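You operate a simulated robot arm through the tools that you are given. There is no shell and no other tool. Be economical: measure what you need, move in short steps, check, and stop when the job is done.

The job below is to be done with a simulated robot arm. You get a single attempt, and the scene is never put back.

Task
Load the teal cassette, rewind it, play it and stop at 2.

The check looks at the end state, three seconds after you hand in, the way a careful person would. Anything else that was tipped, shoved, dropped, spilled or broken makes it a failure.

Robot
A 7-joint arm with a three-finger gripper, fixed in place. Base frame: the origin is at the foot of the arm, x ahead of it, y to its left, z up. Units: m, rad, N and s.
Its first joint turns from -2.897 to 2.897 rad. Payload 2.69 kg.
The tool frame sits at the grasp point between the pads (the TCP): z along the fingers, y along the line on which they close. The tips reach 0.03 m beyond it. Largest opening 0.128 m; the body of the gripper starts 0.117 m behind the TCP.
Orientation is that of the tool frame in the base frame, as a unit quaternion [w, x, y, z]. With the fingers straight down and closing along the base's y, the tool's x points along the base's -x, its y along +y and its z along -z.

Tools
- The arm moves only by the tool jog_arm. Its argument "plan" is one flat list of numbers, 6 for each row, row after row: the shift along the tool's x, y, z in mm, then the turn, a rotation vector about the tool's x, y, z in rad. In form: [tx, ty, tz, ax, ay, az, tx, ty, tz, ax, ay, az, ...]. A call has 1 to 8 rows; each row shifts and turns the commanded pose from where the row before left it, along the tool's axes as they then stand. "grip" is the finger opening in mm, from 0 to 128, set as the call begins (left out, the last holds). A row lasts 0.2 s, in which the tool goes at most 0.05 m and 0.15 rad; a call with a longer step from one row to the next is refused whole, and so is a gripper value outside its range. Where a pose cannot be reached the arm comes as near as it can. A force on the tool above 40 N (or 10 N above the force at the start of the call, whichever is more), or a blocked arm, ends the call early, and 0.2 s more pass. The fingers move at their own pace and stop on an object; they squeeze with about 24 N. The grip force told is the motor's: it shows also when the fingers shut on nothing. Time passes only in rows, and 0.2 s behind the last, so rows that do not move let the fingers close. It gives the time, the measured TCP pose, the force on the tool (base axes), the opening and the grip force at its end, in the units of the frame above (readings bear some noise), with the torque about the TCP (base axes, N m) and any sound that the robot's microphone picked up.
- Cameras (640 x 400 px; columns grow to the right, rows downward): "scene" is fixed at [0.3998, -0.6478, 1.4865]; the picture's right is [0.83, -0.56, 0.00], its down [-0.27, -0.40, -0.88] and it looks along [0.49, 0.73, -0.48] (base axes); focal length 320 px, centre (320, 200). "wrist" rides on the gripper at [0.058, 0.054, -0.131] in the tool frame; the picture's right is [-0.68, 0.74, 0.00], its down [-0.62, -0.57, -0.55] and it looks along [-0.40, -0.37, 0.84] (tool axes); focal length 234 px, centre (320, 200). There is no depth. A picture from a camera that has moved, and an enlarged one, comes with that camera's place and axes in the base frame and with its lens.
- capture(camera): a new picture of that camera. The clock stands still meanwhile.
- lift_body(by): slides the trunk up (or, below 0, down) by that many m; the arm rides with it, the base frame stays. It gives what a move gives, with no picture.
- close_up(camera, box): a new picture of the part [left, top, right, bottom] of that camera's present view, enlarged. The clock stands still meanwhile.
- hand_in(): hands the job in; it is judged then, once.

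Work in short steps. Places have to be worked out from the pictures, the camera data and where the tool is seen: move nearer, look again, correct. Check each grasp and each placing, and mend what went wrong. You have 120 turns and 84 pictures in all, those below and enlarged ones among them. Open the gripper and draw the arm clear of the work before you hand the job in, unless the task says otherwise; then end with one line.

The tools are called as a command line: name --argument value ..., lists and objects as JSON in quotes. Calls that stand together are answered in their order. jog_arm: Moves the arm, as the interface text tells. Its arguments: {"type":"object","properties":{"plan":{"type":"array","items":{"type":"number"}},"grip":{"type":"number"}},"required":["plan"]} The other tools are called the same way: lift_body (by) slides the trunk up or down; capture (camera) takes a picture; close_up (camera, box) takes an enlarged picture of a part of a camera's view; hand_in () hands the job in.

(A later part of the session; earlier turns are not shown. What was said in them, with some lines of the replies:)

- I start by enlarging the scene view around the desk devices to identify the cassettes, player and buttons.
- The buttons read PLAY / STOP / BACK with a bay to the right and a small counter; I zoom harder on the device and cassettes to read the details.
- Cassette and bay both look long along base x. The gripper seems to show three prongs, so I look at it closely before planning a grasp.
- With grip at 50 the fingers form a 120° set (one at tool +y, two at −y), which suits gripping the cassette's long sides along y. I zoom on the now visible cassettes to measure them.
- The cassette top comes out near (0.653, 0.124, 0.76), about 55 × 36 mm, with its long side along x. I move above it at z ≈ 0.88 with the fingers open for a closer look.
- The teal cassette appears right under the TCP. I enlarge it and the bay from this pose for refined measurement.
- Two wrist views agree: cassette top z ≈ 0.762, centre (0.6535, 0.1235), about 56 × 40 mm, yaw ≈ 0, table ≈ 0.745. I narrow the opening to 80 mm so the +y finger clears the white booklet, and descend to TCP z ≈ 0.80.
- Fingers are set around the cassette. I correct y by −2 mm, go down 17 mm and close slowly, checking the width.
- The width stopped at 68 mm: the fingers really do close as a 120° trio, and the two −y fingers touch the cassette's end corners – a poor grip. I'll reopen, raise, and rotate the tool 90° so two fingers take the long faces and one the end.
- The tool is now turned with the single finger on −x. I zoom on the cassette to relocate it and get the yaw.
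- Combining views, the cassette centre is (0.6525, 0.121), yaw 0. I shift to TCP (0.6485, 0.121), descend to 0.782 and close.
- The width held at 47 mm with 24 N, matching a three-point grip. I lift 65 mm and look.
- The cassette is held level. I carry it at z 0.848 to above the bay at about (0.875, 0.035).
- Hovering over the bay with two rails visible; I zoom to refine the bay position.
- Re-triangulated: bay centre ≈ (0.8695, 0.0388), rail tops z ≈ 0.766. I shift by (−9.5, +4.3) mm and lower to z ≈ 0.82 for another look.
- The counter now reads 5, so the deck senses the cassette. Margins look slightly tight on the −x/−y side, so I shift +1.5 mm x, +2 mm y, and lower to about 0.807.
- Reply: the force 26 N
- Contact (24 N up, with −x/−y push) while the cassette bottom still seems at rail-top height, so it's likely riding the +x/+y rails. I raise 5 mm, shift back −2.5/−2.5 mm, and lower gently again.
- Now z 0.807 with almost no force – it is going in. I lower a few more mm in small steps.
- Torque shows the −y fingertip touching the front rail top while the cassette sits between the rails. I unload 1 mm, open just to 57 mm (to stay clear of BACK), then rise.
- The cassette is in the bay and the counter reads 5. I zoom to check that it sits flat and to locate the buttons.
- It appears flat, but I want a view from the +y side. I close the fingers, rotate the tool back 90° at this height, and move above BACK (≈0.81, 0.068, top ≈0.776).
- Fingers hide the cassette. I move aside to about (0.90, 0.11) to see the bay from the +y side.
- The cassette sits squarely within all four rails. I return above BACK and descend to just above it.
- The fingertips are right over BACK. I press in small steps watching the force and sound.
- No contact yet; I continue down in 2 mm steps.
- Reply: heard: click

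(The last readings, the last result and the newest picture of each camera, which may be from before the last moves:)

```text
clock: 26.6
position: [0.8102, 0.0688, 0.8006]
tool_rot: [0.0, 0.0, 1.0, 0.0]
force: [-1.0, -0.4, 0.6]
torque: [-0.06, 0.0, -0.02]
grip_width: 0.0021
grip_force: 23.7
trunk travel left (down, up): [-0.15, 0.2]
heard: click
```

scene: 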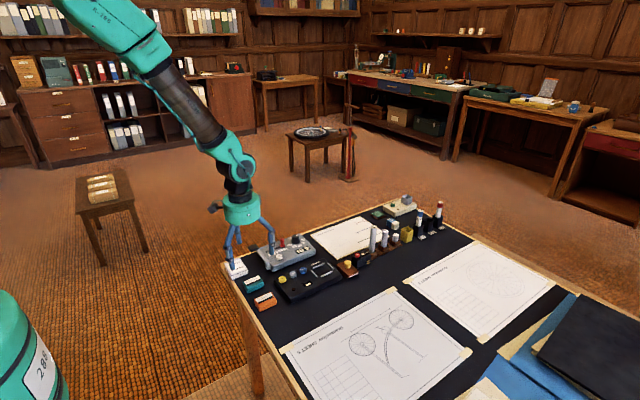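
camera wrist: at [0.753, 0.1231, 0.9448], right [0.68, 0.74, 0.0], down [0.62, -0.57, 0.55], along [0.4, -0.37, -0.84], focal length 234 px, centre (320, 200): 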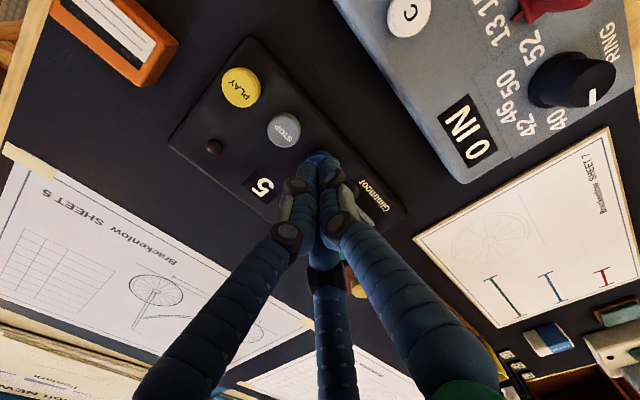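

A click was heard. I check the counter.

close_up --camera "scene" --box '[275, 240, 355, 300]'

```text
6.67 times, centred on (315, 270) of scene
camera zoom: at [0.3998, -0.6478, 1.4865], right [0.83, -0.56, 0.0], down [-0.27, -0.4, -0.88], along [0.49, 0.73, -0.48], focal length 2135 px, centre (353, -267)
```

zoom: 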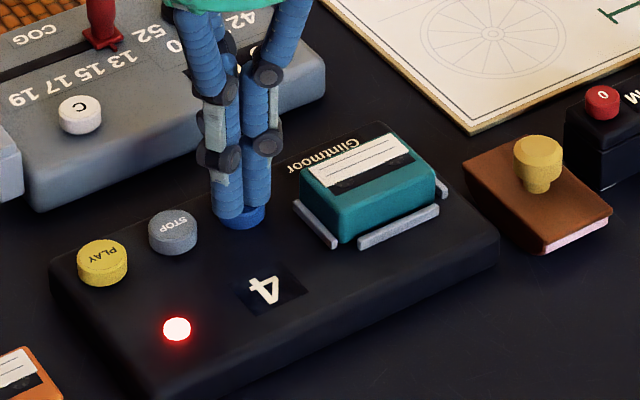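

The lamp is lit and the counter moved to 4: rewinding. I lift off and see whether it continues.

jog_arm --plan '[0, 0, -7, 0, 0, 0, 0, 0, -8, 0, 0, 0]'

close_up --camera "scene" --box '[275, 240, 355, 300]'

```text
clock: 27.2
position: [0.811, 0.0691, 0.8148]
tool_rot: [0.0, 0.0, 1.0, 0.001]
force: [0.3, -0.2, -0.3]
torque: [0.01, -0.04, 0.0]
grip_width: 0.0021
grip_force: 24.6
trunk travel left (down, up): [-0.15, 0.2]
```

```text
6.67 times, centred on (315, 270) of scene
camera zoom: at [0.3998, -0.6478, 1.4865], right [0.83, -0.56, 0.0], down [-0.27, -0.4, -0.88], along [0.49, 0.73, -0.48], focal length 2135 px, centre (353, -267)
```

zoom: 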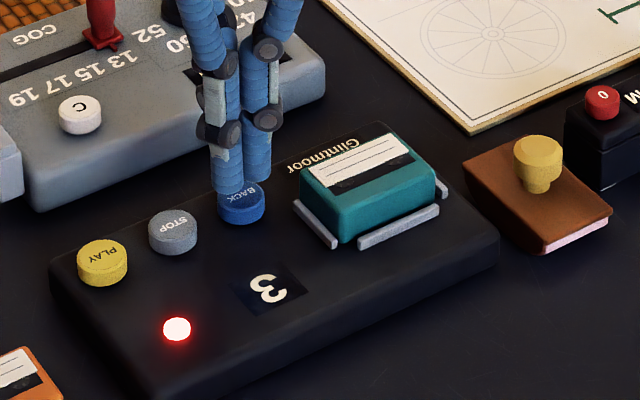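

It keeps rewinding on its own. I move over PLAY (≈0.7345, 0.0695) and then check the counter.

jog_arm --plan '[0, 0, -8, 0, 0, 0, 38, 0.5, 0, 0, 0, 0, 38, 0, 0, 0, 0, 0, 0, 0, 8, 0, 0, 0, 0, 0, 0, 0, 0, 0]'

close_up --camera "scene" --box '[275, 240, 355, 300]'

```text
clock: 28.4
position: [0.7345, 0.0682, 0.8145]
tool_rot: [0.0, 0.0, 1.0, 0.0]
force: [0.4, 0.6, -0.8]
torque: [-0.01, 0.04, 0.0]
grip_width: 0.0024
grip_force: 24.7
trunk travel left (down, up): [-0.15, 0.2]
```

```text
6.67 times, centred on (315, 270) of scene
camera zoom: at [0.3998, -0.6478, 1.4865], right [0.83, -0.56, 0.0], down [-0.27, -0.4, -0.88], along [0.49, 0.73, -0.48], focal length 2135 px, centre (353, -267)
```

zoom: 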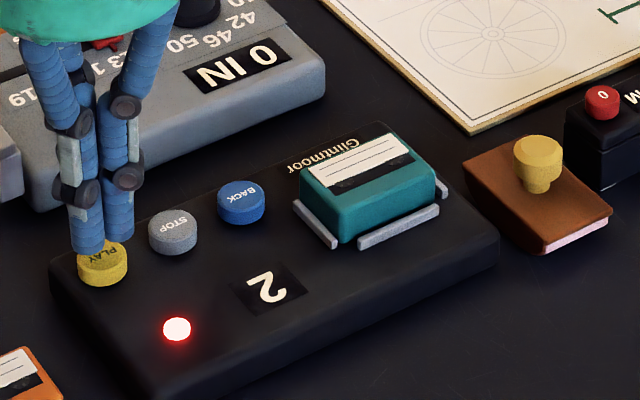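

Counter shows 2 and is still rewinding; I wait 1.6 s and check.

jog_arm --plan '[0, 0, 0, 0, 0, 0, 0, 0, 0, 0, 0, 0, 0, 0, 0, 0, 0, 0, 0, 0, 0, 0, 0, 0, 0, 0, 0, 0, 0, 0, 0, 0, 0, 0, 0, 0, 0, 0, 0, 0, 0, 0]'

close_up --camera "scene" --box '[275, 240, 355, 300]'

```text
clock: 30.0
position: [0.733, 0.0684, 0.8153]
tool_rot: [0.0, 0.0, 1.0, 0.0]
force: [0.8, -0.7, 0.1]
torque: [-0.01, -0.01, 0.01]
grip_width: 0.0021
grip_force: 23.6
trunk travel left (down, up): [-0.15, 0.2]
```

```text
6.67 times, centred on (315, 270) of scene
camera zoom: at [0.3998, -0.6478, 1.4865], right [0.83, -0.56, 0.0], down [-0.27, -0.4, -0.88], along [0.49, 0.73, -0.48], focal length 2135 px, centre (353, -267)
```

zoom: 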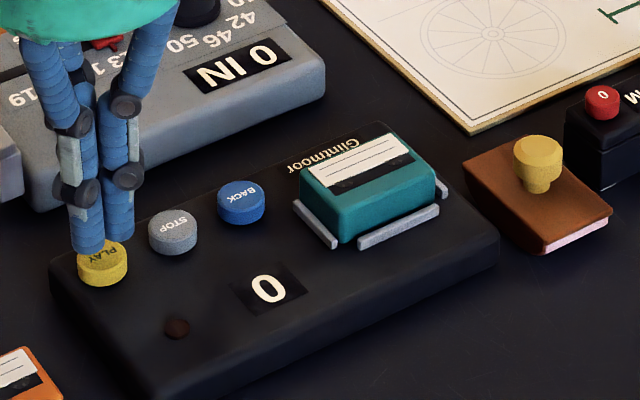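

Counter at 0 and lamp off: fully rewound. I press PLAY, lift, and go straight above STOP (≈0.772, 0.069) in one call.

jog_arm --plan '[0, 1, 8, 0, 0, 0, 0, 0, 4, 0, 0, 0, 0, 0, 3, 0, 0, 0, 0, 0, -15, 0, 0, 0, -37.5, 0, -5, 0, 0, 0, 0, 0, 8, 0, 0, 0]'

close_up --camera "scene" --box '[275, 240, 355, 300]'

```text
clock: 31.4
position: [0.772, 0.0712, 0.8113]
tool_rot: [0.0, -0.001, 1.0, 0.0]
force: [-0.5, 0.2, -1.3]
torque: [-0.02, 0.02, -0.02]
grip_width: 0.002
grip_force: 31.4
trunk travel left (down, up): [-0.15, 0.2]
```

```text
6.67 times, centred on (315, 270) of scene
camera zoom: at [0.3998, -0.6478, 1.4865], right [0.83, -0.56, 0.0], down [-0.27, -0.4, -0.88], along [0.49, 0.73, -0.48], focal length 2135 px, centre (353, -267)
```

zoom: 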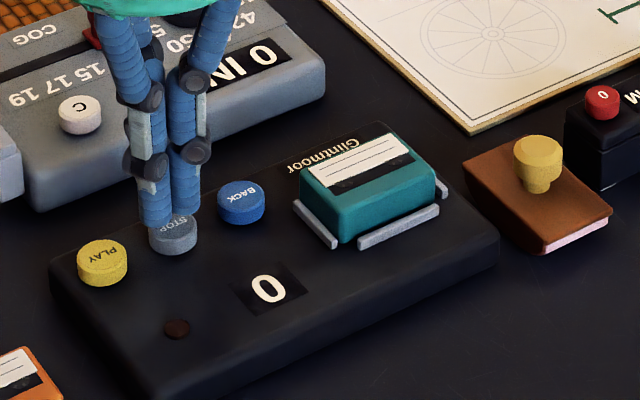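

No click and the lamp is off: PLAY wasn't pressed deep enough. I go back and press it a little deeper with a short hold.

jog_arm --plan '[0, 0, -5, 0, 0, 0, 37.5, -1, 0, 0, 0, 0, 0, 0, 8, 0, 0, 0, 0, 0, 5, 0, 0, 0, 0, 0, 3, 0, 0, 0, 0, 0, 0, 0, 0, 0]'

```text
clock: 32.8
position: [0.7349, 0.0686, 0.8007]
tool_rot: [0.0, 0.0, 1.0, -0.001]
force: [-0.2, 0.1, 0.4]
torque: [-0.01, 0.02, 0.02]
grip_width: 0.0019
grip_force: 31.6
trunk travel left (down, up): [-0.15, 0.2]
```

At 0.8007 without a click; 2 mm more.

jog_arm --plan '[0, 0, 2, 0, 0, 0]'

```text
clock: 33.2
position: [0.7345, 0.0688, 0.798]
tool_rot: [0.0, -0.001, 1.0, 0.0]
force: [0.9, -0.2, 1.2]
torque: [-0.03, 0.0, 0.02]
grip_width: 0.0021
grip_force: 31.9
trunk travel left (down, up): [-0.15, 0.2]
heard: click
```

Click: PLAY engaged. I lift and move above STOP immediately, then read the counter.

jog_arm --plan '[0, 0, -18, 0, 0, 0, -37.5, 0.5, 0, 0, 0, 0, 0, 0, 7, 0, 0, 0]'

close_up --camera "scene" --box '[275, 240, 355, 300]'

```text
clock: 34.0
position: [0.7717, 0.0697, 0.809]
tool_rot: [0.0, 0.0, 1.0, 0.0]
force: [-0.5, 0.2, -0.2]
torque: [0.02, 0.05, -0.02]
grip_width: 0.0024
grip_force: 31.8
trunk travel left (down, up): [-0.15, 0.2]
```

```text
6.67 times, centred on (315, 270) of scene
camera zoom: at [0.3998, -0.6478, 1.4865], right [0.83, -0.56, 0.0], down [-0.27, -0.4, -0.88], along [0.49, 0.73, -0.48], focal length 2135 px, centre (353, -267)
```

zoom: 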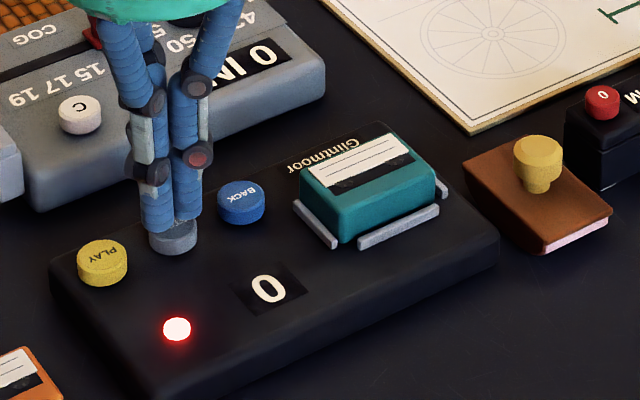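

Playing, still 0 at ~0.9 s. I lower to ~0.8045 (still above the click depth) and keep checking.

jog_arm --plan '[0, 0, 4, 0, 0, 0]'

close_up --camera "scene" --box '[295, 265, 325, 290]'

```text
clock: 34.4
position: [0.772, 0.0696, 0.8055]
tool_rot: [0.001, -0.001, 1.0, 0.0]
force: [0.8, 0.4, -0.3]
torque: [0.02, -0.03, -0.02]
grip_width: 0.0021
grip_force: 31.2
trunk travel left (down, up): [-0.15, 0.2]
```

```text
16.00 times, centred on (310, 278) of scene
camera zoom: at [0.3998, -0.6478, 1.4865], right [0.83, -0.56, 0.0], down [-0.27, -0.4, -0.88], along [0.49, 0.73, -0.48], focal length 5124 px, centre (480, -1040)
```

zoom: 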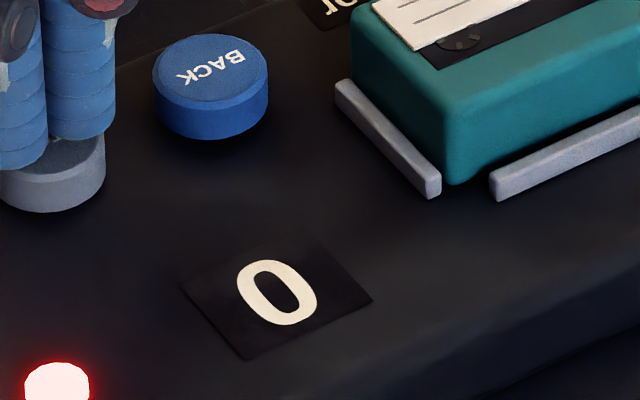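

Still 0 at 34.4 s; wait 0.6 s more.

jog_arm --plan '[0, 0, 0, 0, 0, 0, 0, 0, 0, 0, 0, 0]'

close_up --camera "scene" --box '[295, 265, 325, 290]'

```text
clock: 35.0
position: [0.7724, 0.0698, 0.8065]
tool_rot: [0.0, 0.0, 1.0, 0.001]
force: [0.0, 0.9, -0.4]
torque: [-0.02, 0.01, 0.0]
grip_width: 0.002
grip_force: 31.2
trunk travel left (down, up): [-0.15, 0.2]
```

```text
16.00 times, centred on (310, 278) of scene
camera zoom: at [0.3998, -0.6478, 1.4865], right [0.83, -0.56, 0.0], down [-0.27, -0.4, -0.88], along [0.49, 0.73, -0.48], focal length 5124 px, centre (480, -1040)
```

zoom: 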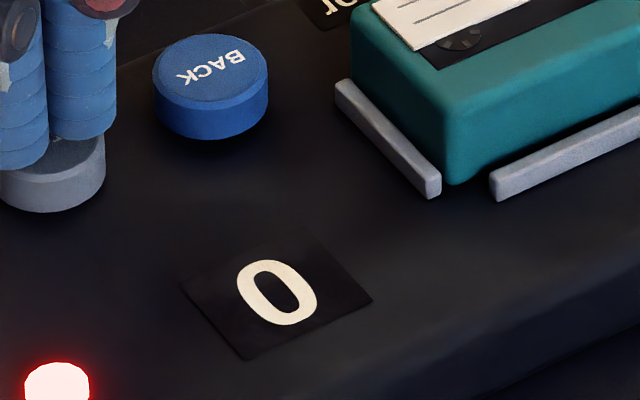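

Playback is slower than rewind. I wait another 1 s.

jog_arm --plan '[0, 0, 0, 0, 0, 0, 0, 0, 0, 0, 0, 0, 0, 0, 0, 0, 0, 0, 0, 0, 0, 0, 0, 0]'

close_up --camera "scene" --box '[295, 265, 325, 290]'

```text
clock: 36.0
position: [0.7723, 0.0707, 0.8063]
tool_rot: [0.0, -0.001, 1.0, 0.0]
force: [0.2, 0.3, 0.4]
torque: [-0.01, -0.01, -0.01]
grip_width: 0.0019
grip_force: 31.0
trunk travel left (down, up): [-0.15, 0.2]
```

```text
16.00 times, centred on (310, 278) of scene
camera zoom: at [0.3998, -0.6478, 1.4865], right [0.83, -0.56, 0.0], down [-0.27, -0.4, -0.88], along [0.49, 0.73, -0.48], focal length 5124 px, centre (480, -1040)
```

zoom: 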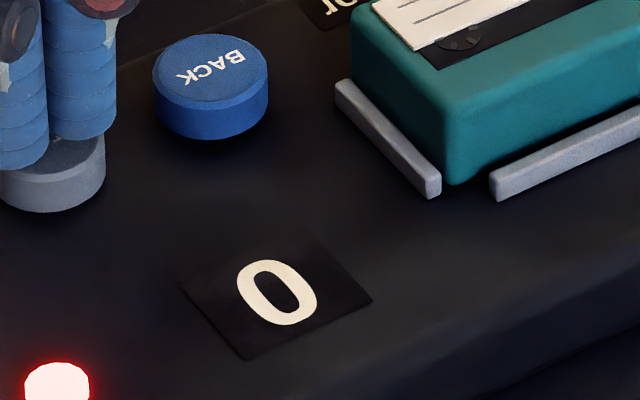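

Still 0 after ~2.9 s; another 1 s.

jog_arm --plan '[0, 0, 0, 0, 0, 0, 0, 0, 0, 0, 0, 0, 0, 0, 0, 0, 0, 0, 0, 0, 0, 0, 0, 0]'

close_up --camera "scene" --box '[295, 265, 325, 290]'

```text
clock: 37.0
position: [0.7717, 0.0703, 0.8062]
tool_rot: [0.0, 0.0, 1.0, 0.0]
force: [0.4, -0.1, 0.4]
torque: [-0.02, 0.02, 0.03]
grip_width: 0.0022
grip_force: 31.0
trunk travel left (down, up): [-0.15, 0.2]
```

```text
16.00 times, centred on (310, 278) of scene
camera zoom: at [0.3998, -0.6478, 1.4865], right [0.83, -0.56, 0.0], down [-0.27, -0.4, -0.88], along [0.49, 0.73, -0.48], focal length 5124 px, centre (480, -1040)
```

zoom: 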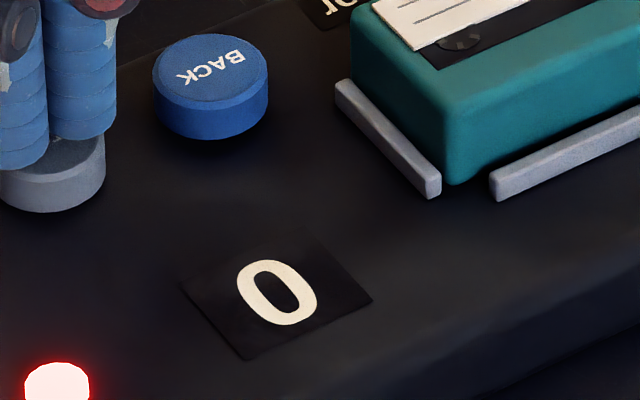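

Still 0 after ~3.9 s, so each digit is long; I wait 1.4 s.

jog_arm --plan '[0, 0, 0, 0, 0, 0, 0, 0, 0, 0, 0, 0, 0, 0, 0, 0, 0, 0, 0, 0, 0, 0, 0, 0, 0, 0, 0, 0, 0, 0, 0, 0, 0, 0, 0, 0]'

close_up --camera "scene" --box '[295, 265, 325, 290]'

```text
clock: 38.4
position: [0.7732, 0.0703, 0.8053]
tool_rot: [0.0, -0.001, 1.0, 0.0]
force: [0.0, 0.2, -0.8]
torque: [-0.01, 0.01, -0.01]
grip_width: 0.002
grip_force: 31.8
trunk travel left (down, up): [-0.15, 0.2]
```

```text
16.00 times, centred on (310, 278) of scene
camera zoom: at [0.3998, -0.6478, 1.4865], right [0.83, -0.56, 0.0], down [-0.27, -0.4, -0.88], along [0.49, 0.73, -0.48], focal length 5124 px, centre (480, -1040)
```

zoom: 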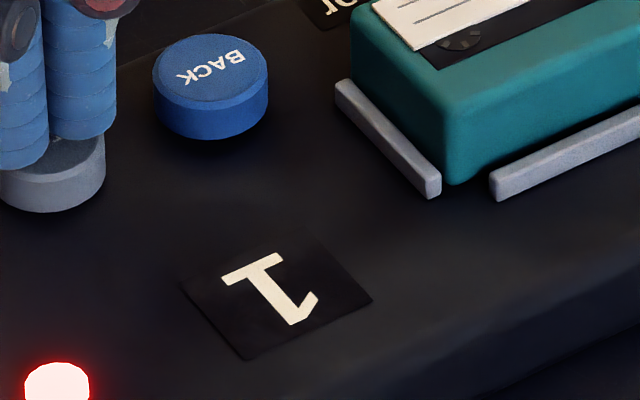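

Counter turned to 1 between 37.0 and 38.4 s, so 2 is expected around 41–44 s. I wait 1.8 s, then check at short intervals.

jog_arm --plan '[0, 0, 0, 0, 0, 0, 0, 0, 0, 0, 0, 0, 0, 0, 0, 0, 0, 0, 0, 0, 0, 0, 0, 0, 0, 0, 0, 0, 0, 0, 0, 0, 0, 0, 0, 0, 0, 0, 0, 0, 0, 0, 0, 0, 0, 0, 0, 0]'

jog_arm --plan '[0, 0, 0, 0, 0, 0, 0, 0, 0, 0, 0, 0, 0, 0, 0, 0, 0, 0, 0, 0, 0, 0, 0, 0, 0, 0, 0, 0, 0, 0]'

close_up --camera "scene" --box '[295, 265, 325, 290]'

```text
clock: 40.2
position: [0.7722, 0.07, 0.8054]
tool_rot: [-0.001, 0.0, 1.0, 0.0]
force: [-0.7, 0.1, -0.3]
torque: [0.0, -0.01, 0.01]
grip_width: 0.0018
grip_force: 31.2
trunk travel left (down, up): [-0.15, 0.2]
```

```text
clock: 41.4
position: [0.7719, 0.0704, 0.8058]
tool_rot: [0.0, -0.001, 1.0, 0.0]
force: [0.1, 0.1, 0.1]
torque: [0.03, 0.0, -0.01]
grip_width: 0.0019
grip_force: 31.2
trunk travel left (down, up): [-0.15, 0.2]
```

```text
16.00 times, centred on (310, 278) of scene
camera zoom: at [0.3998, -0.6478, 1.4865], right [0.83, -0.56, 0.0], down [-0.27, -0.4, -0.88], along [0.49, 0.73, -0.48], focal length 5124 px, centre (480, -1040)
```

zoom: 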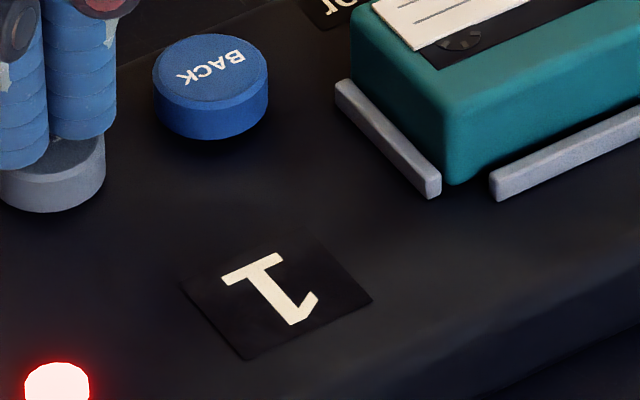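

Still 1 at 41.4 s; another 1 s.

jog_arm --plan '[0, 0, 0, 0, 0, 0, 0, 0, 0, 0, 0, 0, 0, 0, 0, 0, 0, 0, 0, 0, 0, 0, 0, 0]'

close_up --camera "scene" --box '[295, 265, 325, 290]'

```text
clock: 42.4
position: [0.7713, 0.0709, 0.8063]
tool_rot: [0.0, 0.0, 1.0, -0.001]
force: [-0.6, -0.5, -0.6]
torque: [0.0, 0.06, 0.01]
grip_width: 0.0021
grip_force: 31.4
trunk travel left (down, up): [-0.15, 0.2]
```

```text
16.00 times, centred on (310, 278) of scene
camera zoom: at [0.3998, -0.6478, 1.4865], right [0.83, -0.56, 0.0], down [-0.27, -0.4, -0.88], along [0.49, 0.73, -0.48], focal length 5124 px, centre (480, -1040)
```

zoom: 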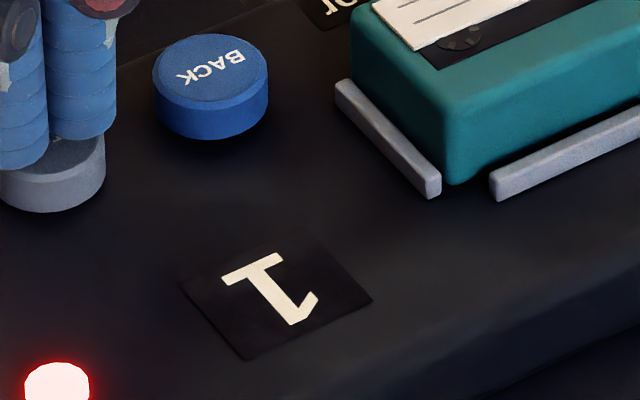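

Still 1; another 1 s.

jog_arm --plan '[0, 0, 0, 0, 0, 0, 0, 0, 0, 0, 0, 0, 0, 0, 0, 0, 0, 0, 0, 0, 0, 0, 0, 0]'

close_up --camera "scene" --box '[295, 265, 325, 290]'

```text
clock: 43.4
position: [0.7726, 0.0708, 0.8067]
tool_rot: [0.0, 0.0, 1.0, 0.0]
force: [1.1, 0.4, 0.0]
torque: [0.02, 0.04, -0.01]
grip_width: 0.0021
grip_force: 30.9
trunk travel left (down, up): [-0.15, 0.2]
```

```text
16.00 times, centred on (310, 278) of scene
camera zoom: at [0.3998, -0.6478, 1.4865], right [0.83, -0.56, 0.0], down [-0.27, -0.4, -0.88], along [0.49, 0.73, -0.48], focal length 5124 px, centre (480, -1040)
```

zoom: 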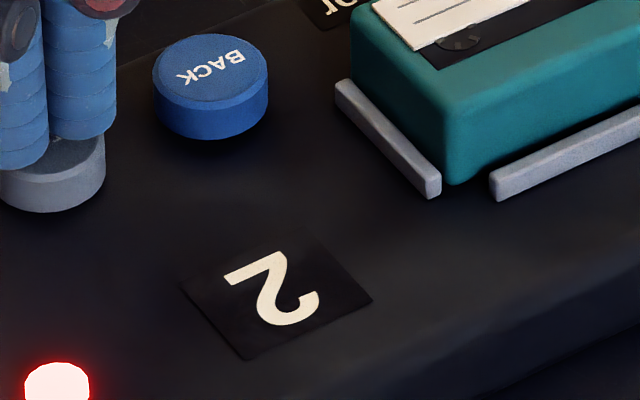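

The counter reads 2. I press STOP now.

jog_arm --plan '[0, 0, 4, 0, 0, 0, 0, 0, 3, 0, 0, 0, 0, 0, 2, 0, 0, 0]'

```text
clock: 44.2
position: [0.7718, 0.0696, 0.7966]
tool_rot: [0.0, 0.0, 1.0, 0.0]
force: [-4.2, 1.6, 8.5]
torque: [-0.02, 0.1, -0.02]
grip_width: 0.006
grip_force: 31.4
trunk travel left (down, up): [-0.15, 0.2]
heard: click
```

STOP clicked. I lift straight up and check the counter and lamp.

jog_arm --plan '[0, 0, -15, 0, 0, 0, 0, 0, -30, 0, 0, 0, 0, 0, -45, 0, 0, 0, 0, 0, -45, 0, 0, 0, 0, 0, 0, 0, 0, 0]'

close_up --camera "scene" --box '[275, 240, 355, 300]'

```text
clock: 45.4
position: [0.7712, 0.0712, 0.9336]
tool_rot: [0.0, 0.0, 1.0, 0.0]
force: [0.1, 0.5, 0.7]
torque: [0.02, -0.05, 0.0]
grip_width: 0.0021
grip_force: 31.5
trunk travel left (down, up): [-0.15, 0.2]
```

```text
6.67 times, centred on (315, 270) of scene
camera zoom: at [0.3998, -0.6478, 1.4865], right [0.83, -0.56, 0.0], down [-0.27, -0.4, -0.88], along [0.49, 0.73, -0.48], focal length 2135 px, centre (353, -267)
```

zoom: 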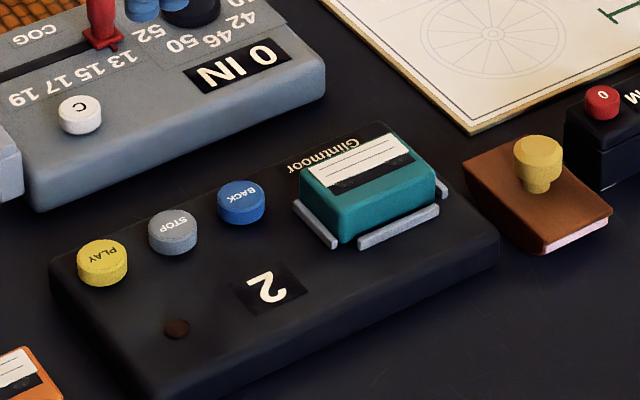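

Lamp off, counter at 2. I draw the arm up and away, open the gripper, and take a last look.

jog_arm --plan '[0, 0, -45, 0, 0, 0, 0, 0, -45, 0, 0, 0, 0, 40, -10, 0, 0, 0, 0, 40, 0, 0, 0, 0, 0, 40, 0, 0, 0, 0, 0, 40, 0, 0, 0, 0, 0, 40, 0, 0, 0, 0, 0, 0, 0, 0, 0, 0]'

jog_arm --plan '[0, 0, 0, 0, 0, 0, 0, 0, 0, 0, 0, 0]' --grip 100

close_up --camera "scene" --box '[210, 200, 370, 320]'

```text
clock: 47.2
position: [0.7711, 0.2724, 1.0315]
tool_rot: [0.0, 0.001, 1.0, 0.0]
force: [-0.4, -0.4, 0.6]
torque: [-0.05, -0.02, 0.0]
grip_width: 0.0022
grip_force: 31.5
trunk travel left (down, up): [-0.15, 0.2]
```

```text
clock: 47.8
position: [0.7712, 0.2712, 1.0313]
tool_rot: [0.0, 0.0, 1.0, 0.001]
force: [0.0, 0.2, -0.3]
torque: [0.0, -0.04, -0.03]
grip_width: 0.1001
grip_force: 0.1
trunk travel left (down, up): [-0.15, 0.2]
```

```text
3.33 times, centred on (290, 260) of scene
camera zoom: at [0.3998, -0.6478, 1.4865], right [0.83, -0.56, 0.0], down [-0.27, -0.4, -0.88], along [0.49, 0.73, -0.48], focal length 1067 px, centre (420, 0)
```

zoom: 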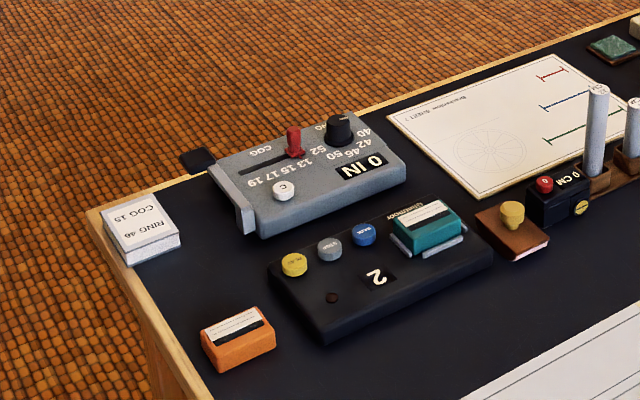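

Everything else is in place, the counter holds at 2 with the lamp off, and the arm is clear with the gripper open. I hand in.

hand_in

```text
The job is handed in.
```

The teal cassette is loaded and rewound to 0. I played it and stopped it with the counter at 2; the lamp is off, nothing else on the desk was disturbed, and the arm is clear with the gripper open.
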